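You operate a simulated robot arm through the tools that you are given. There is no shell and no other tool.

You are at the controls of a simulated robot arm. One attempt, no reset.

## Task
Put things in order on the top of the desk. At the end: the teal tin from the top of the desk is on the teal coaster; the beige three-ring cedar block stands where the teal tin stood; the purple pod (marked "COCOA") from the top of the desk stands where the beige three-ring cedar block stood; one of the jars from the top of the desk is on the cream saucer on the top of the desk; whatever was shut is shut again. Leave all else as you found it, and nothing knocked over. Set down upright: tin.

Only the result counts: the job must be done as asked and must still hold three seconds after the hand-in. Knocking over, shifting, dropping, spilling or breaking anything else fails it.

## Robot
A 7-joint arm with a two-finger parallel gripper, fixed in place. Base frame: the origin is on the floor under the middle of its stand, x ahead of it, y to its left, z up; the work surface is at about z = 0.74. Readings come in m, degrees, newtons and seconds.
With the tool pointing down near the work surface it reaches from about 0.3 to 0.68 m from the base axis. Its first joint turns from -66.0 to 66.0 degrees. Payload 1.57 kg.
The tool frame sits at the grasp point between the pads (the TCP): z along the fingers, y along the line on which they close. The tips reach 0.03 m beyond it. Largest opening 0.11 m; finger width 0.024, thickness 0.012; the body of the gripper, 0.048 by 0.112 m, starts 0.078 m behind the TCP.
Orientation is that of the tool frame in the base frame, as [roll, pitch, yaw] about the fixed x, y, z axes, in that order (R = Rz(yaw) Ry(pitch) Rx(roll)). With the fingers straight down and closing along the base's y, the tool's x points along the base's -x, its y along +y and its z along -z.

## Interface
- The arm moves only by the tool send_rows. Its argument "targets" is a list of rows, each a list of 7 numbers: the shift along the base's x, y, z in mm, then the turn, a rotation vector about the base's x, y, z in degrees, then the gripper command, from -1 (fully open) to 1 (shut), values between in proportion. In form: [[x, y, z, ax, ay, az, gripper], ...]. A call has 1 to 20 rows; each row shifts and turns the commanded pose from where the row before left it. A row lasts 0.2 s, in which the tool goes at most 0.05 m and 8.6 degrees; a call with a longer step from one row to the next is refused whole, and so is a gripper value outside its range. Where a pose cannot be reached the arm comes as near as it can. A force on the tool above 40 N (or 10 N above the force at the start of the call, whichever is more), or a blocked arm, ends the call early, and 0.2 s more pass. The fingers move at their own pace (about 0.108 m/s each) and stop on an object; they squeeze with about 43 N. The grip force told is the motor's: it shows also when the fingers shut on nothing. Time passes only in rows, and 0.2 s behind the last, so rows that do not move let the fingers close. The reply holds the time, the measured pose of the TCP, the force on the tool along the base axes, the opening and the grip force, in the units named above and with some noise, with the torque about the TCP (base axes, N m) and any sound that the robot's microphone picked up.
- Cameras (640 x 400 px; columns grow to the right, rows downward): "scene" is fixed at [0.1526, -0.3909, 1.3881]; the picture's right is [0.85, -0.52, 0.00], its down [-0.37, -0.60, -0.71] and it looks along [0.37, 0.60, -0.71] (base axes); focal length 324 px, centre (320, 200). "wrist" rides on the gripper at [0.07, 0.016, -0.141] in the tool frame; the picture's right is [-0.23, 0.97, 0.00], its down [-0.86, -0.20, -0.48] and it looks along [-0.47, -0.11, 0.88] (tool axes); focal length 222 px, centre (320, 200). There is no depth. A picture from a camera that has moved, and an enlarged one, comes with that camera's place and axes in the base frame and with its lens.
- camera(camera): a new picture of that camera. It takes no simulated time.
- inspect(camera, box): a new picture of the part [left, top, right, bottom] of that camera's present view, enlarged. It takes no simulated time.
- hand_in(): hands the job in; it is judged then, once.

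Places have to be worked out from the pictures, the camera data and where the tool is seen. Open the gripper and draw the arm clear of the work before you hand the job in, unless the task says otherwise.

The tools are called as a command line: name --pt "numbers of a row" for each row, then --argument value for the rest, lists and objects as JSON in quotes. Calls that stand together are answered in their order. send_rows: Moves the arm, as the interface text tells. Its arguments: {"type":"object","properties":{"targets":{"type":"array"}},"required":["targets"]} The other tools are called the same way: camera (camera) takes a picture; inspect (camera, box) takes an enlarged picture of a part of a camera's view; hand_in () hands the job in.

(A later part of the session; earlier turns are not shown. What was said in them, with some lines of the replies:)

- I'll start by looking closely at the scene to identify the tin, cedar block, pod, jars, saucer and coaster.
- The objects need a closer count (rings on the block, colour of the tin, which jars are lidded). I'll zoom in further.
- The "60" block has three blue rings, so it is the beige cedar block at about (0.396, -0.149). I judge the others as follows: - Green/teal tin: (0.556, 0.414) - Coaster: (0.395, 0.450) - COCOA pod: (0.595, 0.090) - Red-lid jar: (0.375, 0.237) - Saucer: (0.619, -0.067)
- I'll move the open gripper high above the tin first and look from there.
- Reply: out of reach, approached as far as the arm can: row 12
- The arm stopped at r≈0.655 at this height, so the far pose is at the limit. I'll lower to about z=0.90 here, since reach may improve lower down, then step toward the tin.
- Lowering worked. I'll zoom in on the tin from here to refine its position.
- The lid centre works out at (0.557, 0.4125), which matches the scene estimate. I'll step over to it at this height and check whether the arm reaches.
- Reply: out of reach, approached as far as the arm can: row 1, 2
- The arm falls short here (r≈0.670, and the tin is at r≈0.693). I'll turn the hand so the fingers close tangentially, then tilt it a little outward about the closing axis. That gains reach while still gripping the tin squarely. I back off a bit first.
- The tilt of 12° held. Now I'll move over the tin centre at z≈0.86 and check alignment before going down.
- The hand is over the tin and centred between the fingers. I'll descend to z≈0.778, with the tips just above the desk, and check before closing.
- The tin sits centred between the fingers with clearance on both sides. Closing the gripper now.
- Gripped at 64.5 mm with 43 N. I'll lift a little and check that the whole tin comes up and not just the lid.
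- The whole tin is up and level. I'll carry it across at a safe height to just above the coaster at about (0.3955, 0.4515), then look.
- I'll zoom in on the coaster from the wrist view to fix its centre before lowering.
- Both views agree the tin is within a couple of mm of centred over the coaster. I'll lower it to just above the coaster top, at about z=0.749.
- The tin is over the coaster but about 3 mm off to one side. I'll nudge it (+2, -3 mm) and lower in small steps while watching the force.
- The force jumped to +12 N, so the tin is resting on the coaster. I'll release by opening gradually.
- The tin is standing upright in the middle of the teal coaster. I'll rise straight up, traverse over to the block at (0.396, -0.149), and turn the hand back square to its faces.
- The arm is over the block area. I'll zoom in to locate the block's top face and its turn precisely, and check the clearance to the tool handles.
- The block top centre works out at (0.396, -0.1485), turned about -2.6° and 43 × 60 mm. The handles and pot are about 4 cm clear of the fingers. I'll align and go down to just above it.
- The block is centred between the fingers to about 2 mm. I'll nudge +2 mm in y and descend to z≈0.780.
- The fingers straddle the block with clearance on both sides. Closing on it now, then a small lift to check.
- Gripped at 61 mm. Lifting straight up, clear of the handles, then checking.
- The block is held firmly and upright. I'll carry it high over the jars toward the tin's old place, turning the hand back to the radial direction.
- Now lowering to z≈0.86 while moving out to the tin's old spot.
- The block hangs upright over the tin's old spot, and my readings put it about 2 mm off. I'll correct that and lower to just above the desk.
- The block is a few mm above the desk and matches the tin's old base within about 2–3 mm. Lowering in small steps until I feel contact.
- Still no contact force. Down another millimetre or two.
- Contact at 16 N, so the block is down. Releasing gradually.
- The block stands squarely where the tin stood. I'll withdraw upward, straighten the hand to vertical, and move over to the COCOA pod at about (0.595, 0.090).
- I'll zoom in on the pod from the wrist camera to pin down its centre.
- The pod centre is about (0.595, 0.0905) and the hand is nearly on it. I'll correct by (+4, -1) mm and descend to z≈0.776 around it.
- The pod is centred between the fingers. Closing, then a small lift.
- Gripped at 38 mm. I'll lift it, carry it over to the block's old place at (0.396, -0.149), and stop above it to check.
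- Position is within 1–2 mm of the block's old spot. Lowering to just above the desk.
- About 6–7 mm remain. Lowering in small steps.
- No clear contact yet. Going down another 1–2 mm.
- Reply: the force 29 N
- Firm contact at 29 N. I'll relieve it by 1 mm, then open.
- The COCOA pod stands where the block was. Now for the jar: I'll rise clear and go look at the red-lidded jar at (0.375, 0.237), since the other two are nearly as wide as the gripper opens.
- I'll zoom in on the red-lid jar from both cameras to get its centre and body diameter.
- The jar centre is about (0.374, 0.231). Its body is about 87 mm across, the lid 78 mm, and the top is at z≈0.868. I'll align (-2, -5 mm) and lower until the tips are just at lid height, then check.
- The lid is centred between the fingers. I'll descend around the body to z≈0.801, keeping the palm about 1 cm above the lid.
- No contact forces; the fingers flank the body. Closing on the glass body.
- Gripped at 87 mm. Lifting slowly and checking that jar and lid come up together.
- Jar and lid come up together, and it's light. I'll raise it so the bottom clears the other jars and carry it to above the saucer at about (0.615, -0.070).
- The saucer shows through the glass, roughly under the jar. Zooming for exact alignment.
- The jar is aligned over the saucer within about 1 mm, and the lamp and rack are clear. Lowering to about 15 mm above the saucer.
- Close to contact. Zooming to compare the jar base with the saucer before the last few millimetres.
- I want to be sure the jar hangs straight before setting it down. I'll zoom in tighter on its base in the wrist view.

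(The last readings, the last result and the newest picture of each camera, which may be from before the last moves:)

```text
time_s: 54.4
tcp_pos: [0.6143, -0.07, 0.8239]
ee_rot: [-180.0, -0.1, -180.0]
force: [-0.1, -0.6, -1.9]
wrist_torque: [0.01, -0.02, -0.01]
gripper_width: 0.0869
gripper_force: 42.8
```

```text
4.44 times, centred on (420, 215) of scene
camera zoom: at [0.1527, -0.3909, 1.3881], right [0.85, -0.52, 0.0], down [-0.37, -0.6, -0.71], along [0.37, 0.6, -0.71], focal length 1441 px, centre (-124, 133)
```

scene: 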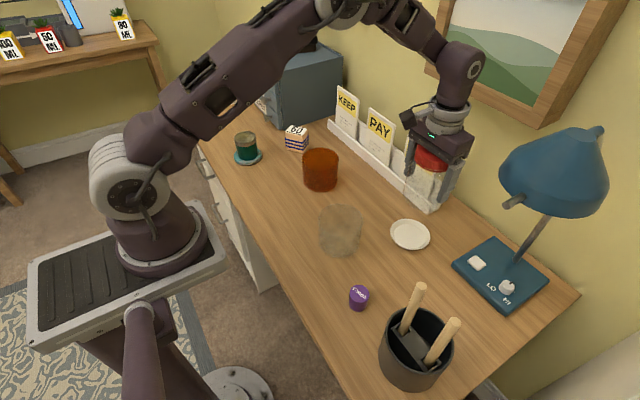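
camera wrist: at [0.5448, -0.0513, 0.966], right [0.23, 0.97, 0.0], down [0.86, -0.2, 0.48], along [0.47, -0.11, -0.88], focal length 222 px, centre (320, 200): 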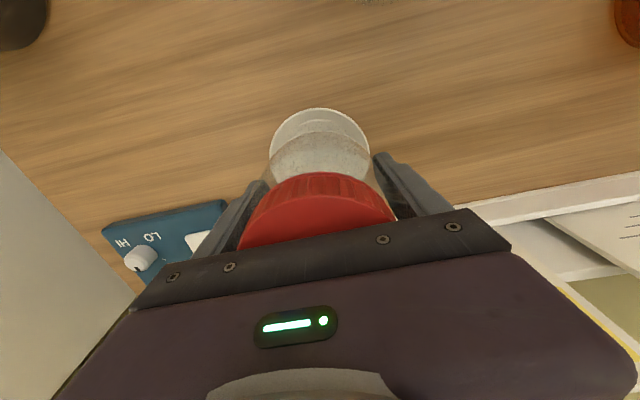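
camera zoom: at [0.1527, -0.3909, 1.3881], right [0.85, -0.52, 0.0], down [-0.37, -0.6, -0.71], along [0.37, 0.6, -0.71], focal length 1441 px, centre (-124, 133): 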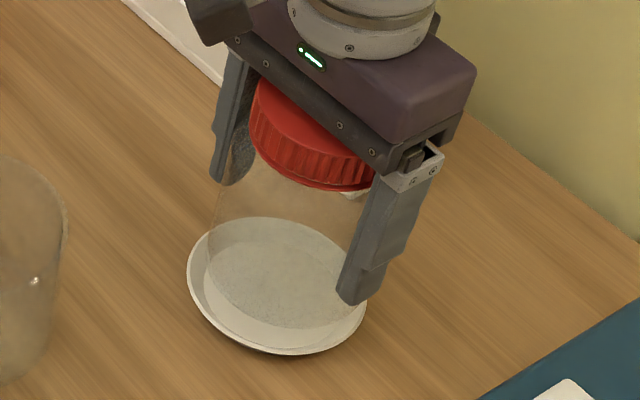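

The highlight at the jar's base has stayed fixed relative to the hand in both views, so the jar hangs straight, centred on the saucer within 1–2 mm. Lowering the last part gently.

send_rows --pt "0 0 -5 0 0 0 1" --pt "0 0 -3 0 0 0 1" --pt "0 0 -2 0 0 0 1" --pt "0 0 0 0 0 0 1"

```text
time_s: 55.4
tcp_pos: [0.6156, -0.0699, 0.8155]
ee_rot: [-179.9, 0.1, -179.9]
force: [-7.6, -4.4, 27.5]
wrist_torque: [-0.24, -0.56, -0.2]
gripper_width: 0.0872
gripper_force: 43.3
```

Contact at z≈0.8155, with a sideways push toward -x/-y, so the base is touching the far side of the saucer's sloped rim. I'll back up a few mm and re-check the centring.

send_rows --pt "0 0 4 0 0 0 1" --pt "0 0 0 0 0 0 1"

inspect --camera "scene" --box '[375, 190, 445, 265]'

inspect --camera "wrist" --box '[250, 95, 390, 195]'

```text
time_s: 56.0
tcp_pos: [0.6129, -0.0686, 0.818]
ee_rot: [-179.9, -0.2, -179.9]
force: [0.8, -0.5, -1.7]
wrist_torque: [0.05, 0.01, -0.01]
gripper_width: 0.087
gripper_force: 43.0
```

```text
5.33 times, centred on (410, 228) of scene
camera zoom: at [0.1527, -0.3909, 1.3881], right [0.85, -0.52, 0.0], down [-0.37, -0.6, -0.71], along [0.37, 0.6, -0.71], focal length 1729 px, centre (-160, 53)
```

zoom: 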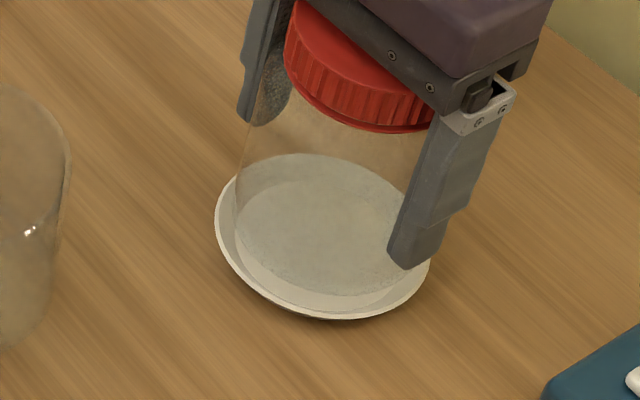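

```text
4.00 times, centred on (320, 145) of wrist
camera zoom: at [0.5449, -0.0508, 0.9589], right [0.23, 0.97, 0.0], down [0.86, -0.2, 0.48], along [0.46, -0.11, -0.88], focal length 888 px, centre (320, 420)
```

zoom: 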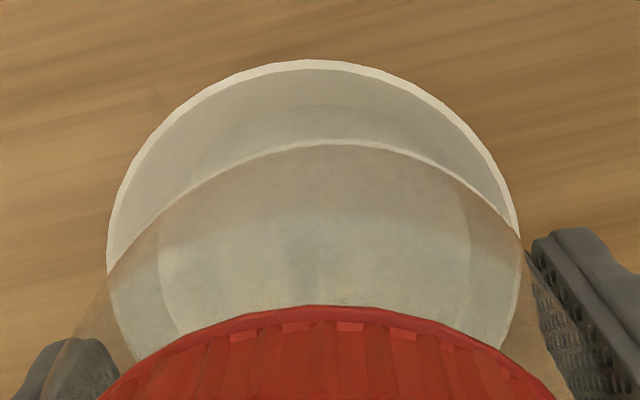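

The readings put the contact on the +x edge of the jar's base. I'll shift 2.5 mm toward -x and lower again in small steps, using force and torque to judge the centring.

send_rows --pt "-2.5 -0.5 0 0 0 0 1" --pt "0 0 -1.5 0 0 0 1" --pt "0 0 -1.5 0 0 0 1" --pt "0 0 0 0 0 0 1"

```text
time_s: 57.0
tcp_pos: [0.6111, -0.0698, 0.815]
ee_rot: [-180.0, 0.0, -179.9]
force: [-0.4, -0.2, -2.2]
wrist_torque: [0.03, 0.02, 0.0]
gripper_width: 0.0868
gripper_force: 43.1
```

No contact yet at 0.815, slightly lower than before, which is a good sign. Another 1.5 mm.

send_rows --pt "0 0 -1 0 0 0 1" --pt "0 0 -0.7 0 0 0 1" --pt "0 0 0 0 0 0 1"

```text
time_s: 57.8
tcp_pos: [0.6121, -0.0698, 0.8151]
ee_rot: [-180.0, 0.2, -180.0]
force: [-5.5, -1.6, 13.9]
wrist_torque: [0.28, -0.06, 0.07]
gripper_width: 0.0869
gripper_force: 43.5
```

Contact is now at the (+x, +y) edge, so I need a bit more shift toward -x and -y. I'll lift 2 mm, shift, and test again.

send_rows --pt "0 0 2.5 0 0 0 1" --pt "-2 -2 0 0 0 0 1" --pt "0 0 -1.5 0 0 0 1" --pt "0 0 -1 0 0 0 1" --pt "0 0 0 0 0 0 1"

```text
time_s: 59.0
tcp_pos: [0.6103, -0.0709, 0.815]
ee_rot: [179.9, 0.1, -180.0]
force: [-0.8, 5.0, 13.6]
wrist_torque: [-0.16, 0.3, -0.09]
gripper_width: 0.0872
gripper_force: 43.6
```

Now the contact has flipped to the (-x, -y) edge, so the centre lies about midway. I'll lift slightly, shift (+1, +1.2) mm, and lower again.

send_rows --pt "0 0 2.5 0 0 0 1" --pt "0.8 1.2 0 0 0 0 1" --pt "0 0 -1.5 0 0 0 1" --pt "0 0 -1 0 0 0 1" --pt "0 0 0 0 0 0 1"

```text
time_s: 60.2
tcp_pos: [0.6119, -0.0702, 0.8154]
ee_rot: [180.0, 0.0, 179.9]
force: [-3.9, 0.3, 4.6]
wrist_torque: [-0.08, 0.08, -0.03]
gripper_width: 0.0865
gripper_force: 43.0
```

The force is much lower at the same depth, so it's better centred. I'll nudge -0.6 mm in x and go down 1 mm more.

send_rows --pt "-0.6 0 0 0 0 0 1" --pt "0 0 -1 0 0 0 1" --pt "0 0 0 0 0 0 1"

inspect --camera "scene" --box '[375, 190, 445, 265]'

inspect --camera "wrist" --box '[250, 95, 390, 195]'

```text
time_s: 61.0
tcp_pos: [0.611, -0.0708, 0.8141]
ee_rot: [-179.9, 0.1, -179.8]
force: [1.9, 1.7, 22.7]
wrist_torque: [-0.05, 0.21, 0.01]
gripper_width: 0.0868
gripper_force: 43.0
```

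```text
5.33 times, centred on (410, 228) of scene
camera zoom: at [0.1522, -0.3908, 1.3882], right [0.85, -0.52, 0.0], down [-0.37, -0.6, -0.71], along [0.37, 0.6, -0.71], focal length 1729 px, centre (-160, 53)
```

zoom: 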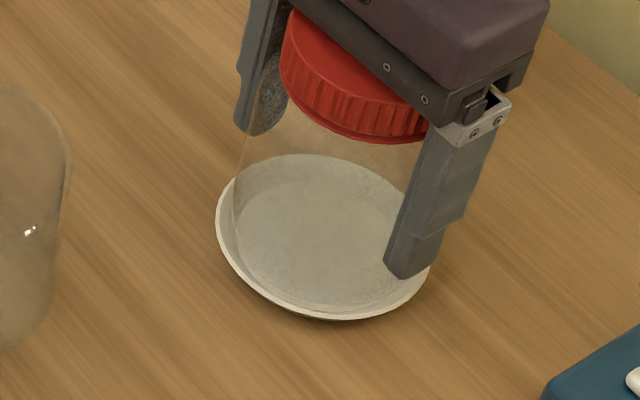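

```text
4.00 times, centred on (320, 145) of wrist
camera zoom: at [0.5409, -0.0525, 0.9557], right [0.23, 0.97, 0.0], down [0.85, -0.2, 0.48], along [0.47, -0.11, -0.88], focal length 888 px, centre (320, 420)
```

zoom: 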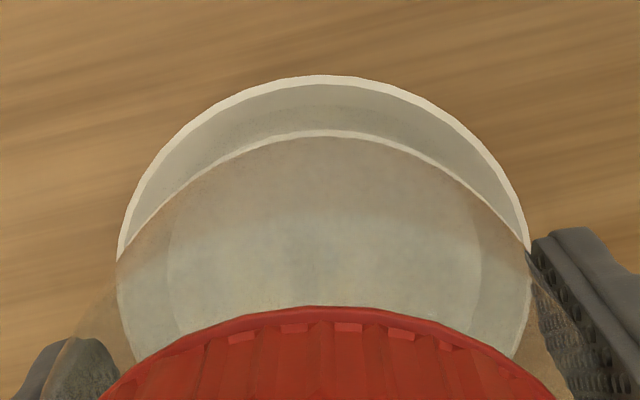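

The force (22.7 N) is now nearly centred on the base, so the jar is seated evenly and the saucer hasn't moved. I'll relieve the pressure slightly and open.

send_rows --pt "0 0 1.2 0 0 0 1" --pt "0 0 0 0 0 0 -0.62" --pt "0 0 0 0 0 0 -0.75" --pt "0 0 0 0 0 0 -1" --pt "0 0 0 0 0 0 -1"

inspect --camera "scene" --box '[365, 170, 455, 265]'

camera --camera "wrist"

```text
time_s: 62.2
tcp_pos: [0.6109, -0.0701, 0.8149]
ee_rot: [-180.0, 0.1, -180.0]
force: [0.5, -0.4, 1.1]
wrist_torque: [0.02, 0.03, -0.01]
gripper_width: 0.11
gripper_force: 0.1
```

```text
4.21 times, centred on (410, 218) of scene
camera zoom: at [0.1526, -0.3909, 1.3881], right [0.85, -0.52, 0.0], down [-0.37, -0.6, -0.71], along [0.37, 0.6, -0.71], focal length 1365 px, centre (-59, 126)
```

zoom: 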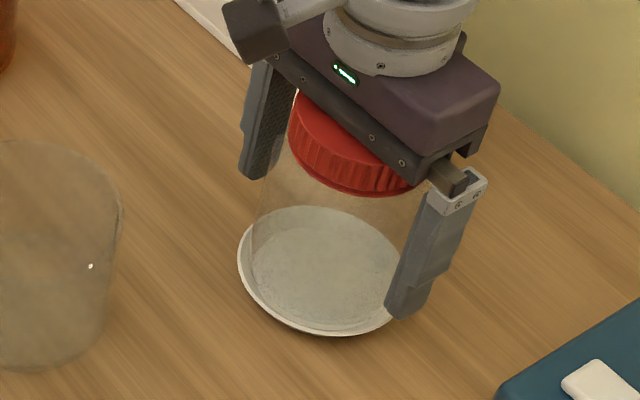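

```text
taken
camera wrist: at [0.5408, -0.0525, 0.9557], right [0.23, 0.97, 0.0], down [0.86, -0.2, 0.48], along [0.47, -0.11, -0.88], focal length 222 px, centre (320, 200)
```

wrist: 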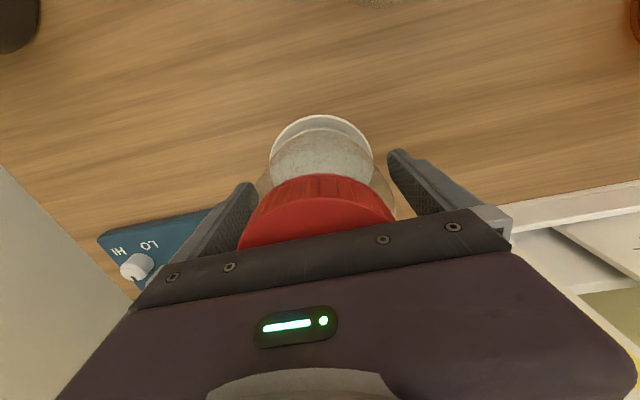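

The jar stands on the saucer, free of the fingers. I'll withdraw straight up, then go back toward the start pose and review everything.

send_rows --pt "0 0 15 0 0 0 -1" --pt "0 0 30 0 0 0 -1" --pt "0 0 40 0 0 0 -1" --pt "0 0 40 0 0 0 -1" --pt "0 0 40 0 0 0 -1" --pt "-40 5 20 0 0 0 -1" --pt "-40 5 20 0 0 0 -1" --pt "-40 5 20 0 0 0 -1" --pt "-40 5 20 0 0 0 -1" --pt "-15 4 20 0 0 0 -1" --pt "0 0 0 0 0 0 -1"

camera --camera "scene"

camera --camera "wrist"

```text
time_s: 64.6
tcp_pos: [0.4335, -0.0453, 1.0789]
ee_rot: [-180.0, 0.0, -180.0]
force: [0.3, 1.2, 0.1]
wrist_torque: [0.01, -0.02, -0.02]
gripper_width: 0.1101
gripper_force: 0.0
```

```text
taken
```

scene: 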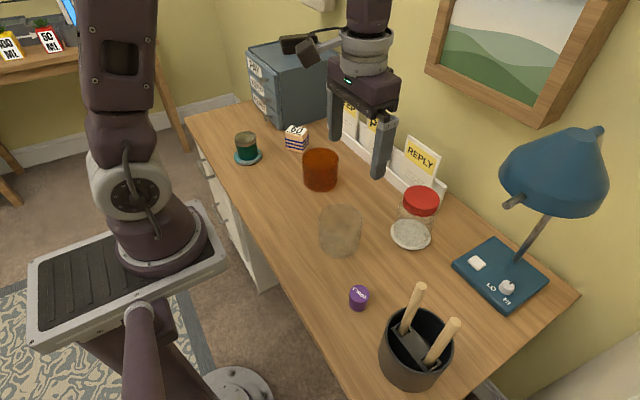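

```text
taken
camera wrist: at [0.3646, -0.027, 1.2199], right [0.23, 0.97, 0.0], down [0.86, -0.2, 0.48], along [0.47, -0.11, -0.88], focal length 222 px, centre (320, 200)
```

wrist: 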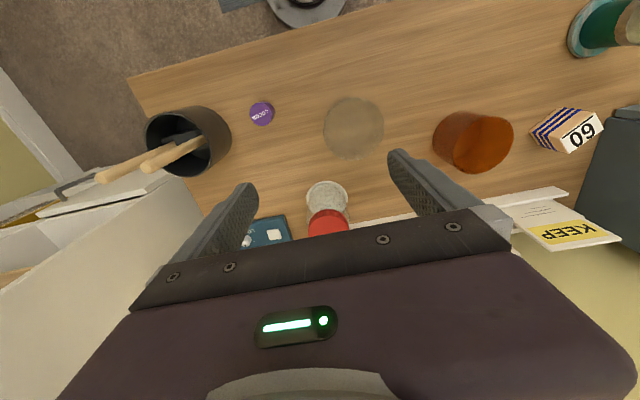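

Everything looks in place. I'll zoom in on each placed item for a last check.

inspect --camera "scene" --box '[375, 175, 455, 260]'

inspect --camera "scene" --box '[225, 110, 325, 175]'

inspect --camera "scene" --box '[330, 265, 394, 325]'

inspect --camera "scene" --box '[230, 30, 350, 140]'

```text
4.71 times, centred on (415, 218) of scene
camera zoom: at [0.1526, -0.3909, 1.3881], right [0.85, -0.52, 0.0], down [-0.37, -0.6, -0.71], along [0.37, 0.6, -0.71], focal length 1525 px, centre (-127, 118)
```

zoom: 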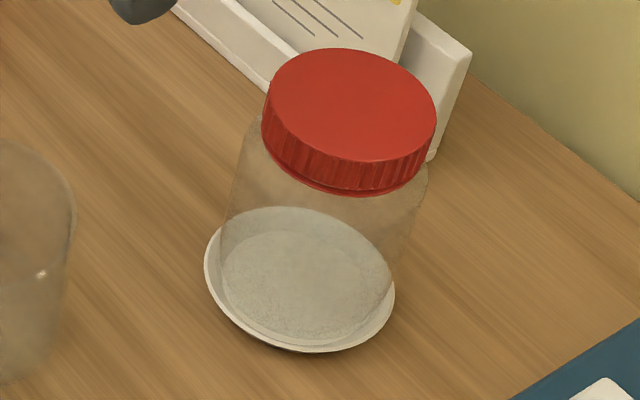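

```text
6.15 times, centred on (275, 142) of scene
camera zoom: at [0.1526, -0.3909, 1.3881], right [0.85, -0.52, 0.0], down [-0.37, -0.6, -0.71], along [0.37, 0.6, -0.71], focal length 1995 px, centre (597, 554)
```

zoom: 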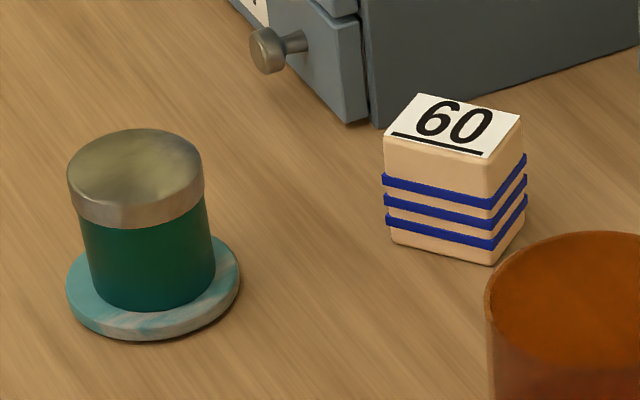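

```text
6.67 times, centred on (362, 295) of scene
camera zoom: at [0.1526, -0.3909, 1.3881], right [0.85, -0.52, 0.0], down [-0.37, -0.6, -0.71], along [0.37, 0.6, -0.71], focal length 2161 px, centre (40, -433)
```

zoom: 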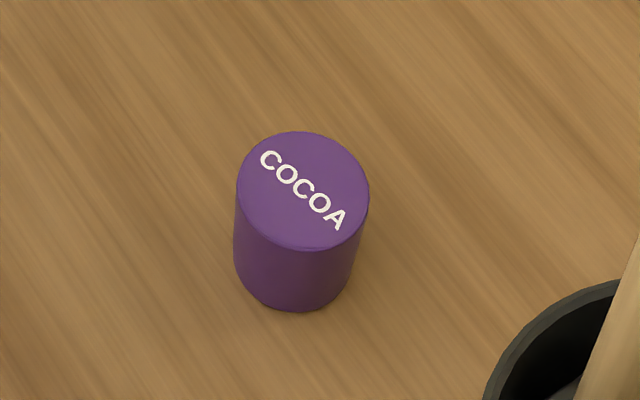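

```text
3.64 times, centred on (290, 85) of scene
camera zoom: at [0.1526, -0.3909, 1.3881], right [0.85, -0.52, 0.0], down [-0.37, -0.6, -0.71], along [0.37, 0.6, -0.71], focal length 1179 px, centre (429, 618)
```

zoom: 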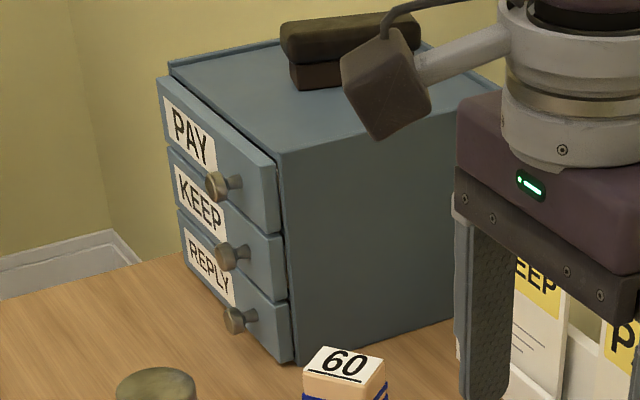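

The final views show:
- The tin is upright on the teal coaster.
- The block is on the tin's old spot.
- The COCOA pod is on the block's old spot, with its base centre matching within 1–2 px.
- The lidded jar stands on the cream saucer.
- The coaster and saucer haven't moved, and all the drawers are shut.

I'll let a second pass with the gripper open and the arm clear, to confirm it's stable.

send_rows --pt "0 0 5 0 0 0 -1" --pt "0 0 0 0 0 0 -1" --pt "0 0 0 0 0 0 -1" --pt "0 0 0 0 0 0 -1" --pt "0 0 0 0 0 0 -1" --pt "0 0 0 0 0 0 -1" --pt "0 0 0 0 0 0 -1" --pt "0 0 0 0 0 0 -1"

inspect --camera "scene" --box '[375, 175, 455, 260]'

camera --camera "scene"

```text
time_s: 66.4
tcp_pos: [0.4347, -0.0448, 1.0838]
ee_rot: [-180.0, 0.0, -179.9]
force: [-0.6, 0.1, 0.3]
wrist_torque: [0.0, -0.01, 0.0]
gripper_width: 0.1099
gripper_force: 0.0
```

```text
4.71 times, centred on (415, 218) of scene
camera zoom: at [0.1526, -0.3909, 1.3881], right [0.85, -0.52, 0.0], down [-0.37, -0.6, -0.71], along [0.37, 0.6, -0.71], focal length 1525 px, centre (-127, 118)
```

zoom: 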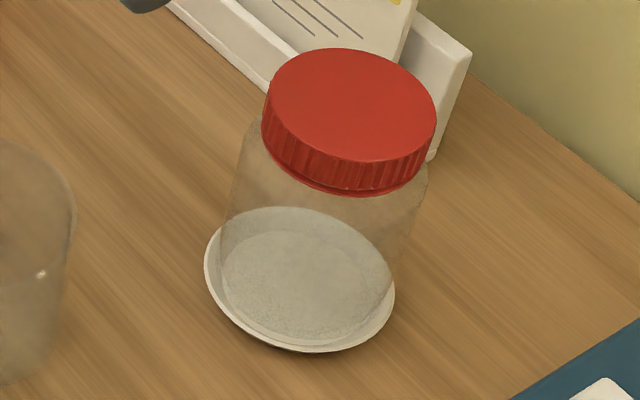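

```text
taken
```

scene: 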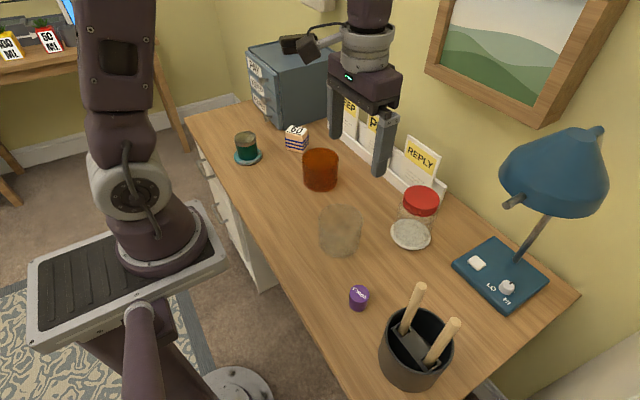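

Nothing has moved since the last view. All four placements are stable, the gripper is open, and the arm is clear, so I'm handing in the job.

hand_in

```text
The job is handed in.
```

I handed in the job with all four items where you asked. In the last views, about 1.8 s apart, nothing had moved. I don't have the judge's result.

- **Tin:** it stands upright in the middle of the teal coaster. Its body looks dark green rather than teal, but it was the only tin on the desk.
- **Three-ring block:** it stands where the tin stood, within a few millimetres and turned about 39° from how it sat before.
- **COCOA pod:** it stands where the block stood, within a millimetre or two.
- **Jar:** the red-lidded jar is on the cream saucer. I chose it because the other two are nearly as wide as the gripper opens. Its base is slightly wider than the saucer's flat centre, so it rests on the sloping edge and may lean about 2°.

The drawers are shut and the jar's lid is on. The other objects look as I found them, and the coaster and saucer haven't moved. The gripper is open and the arm is back near its starting position, clear of the desk.
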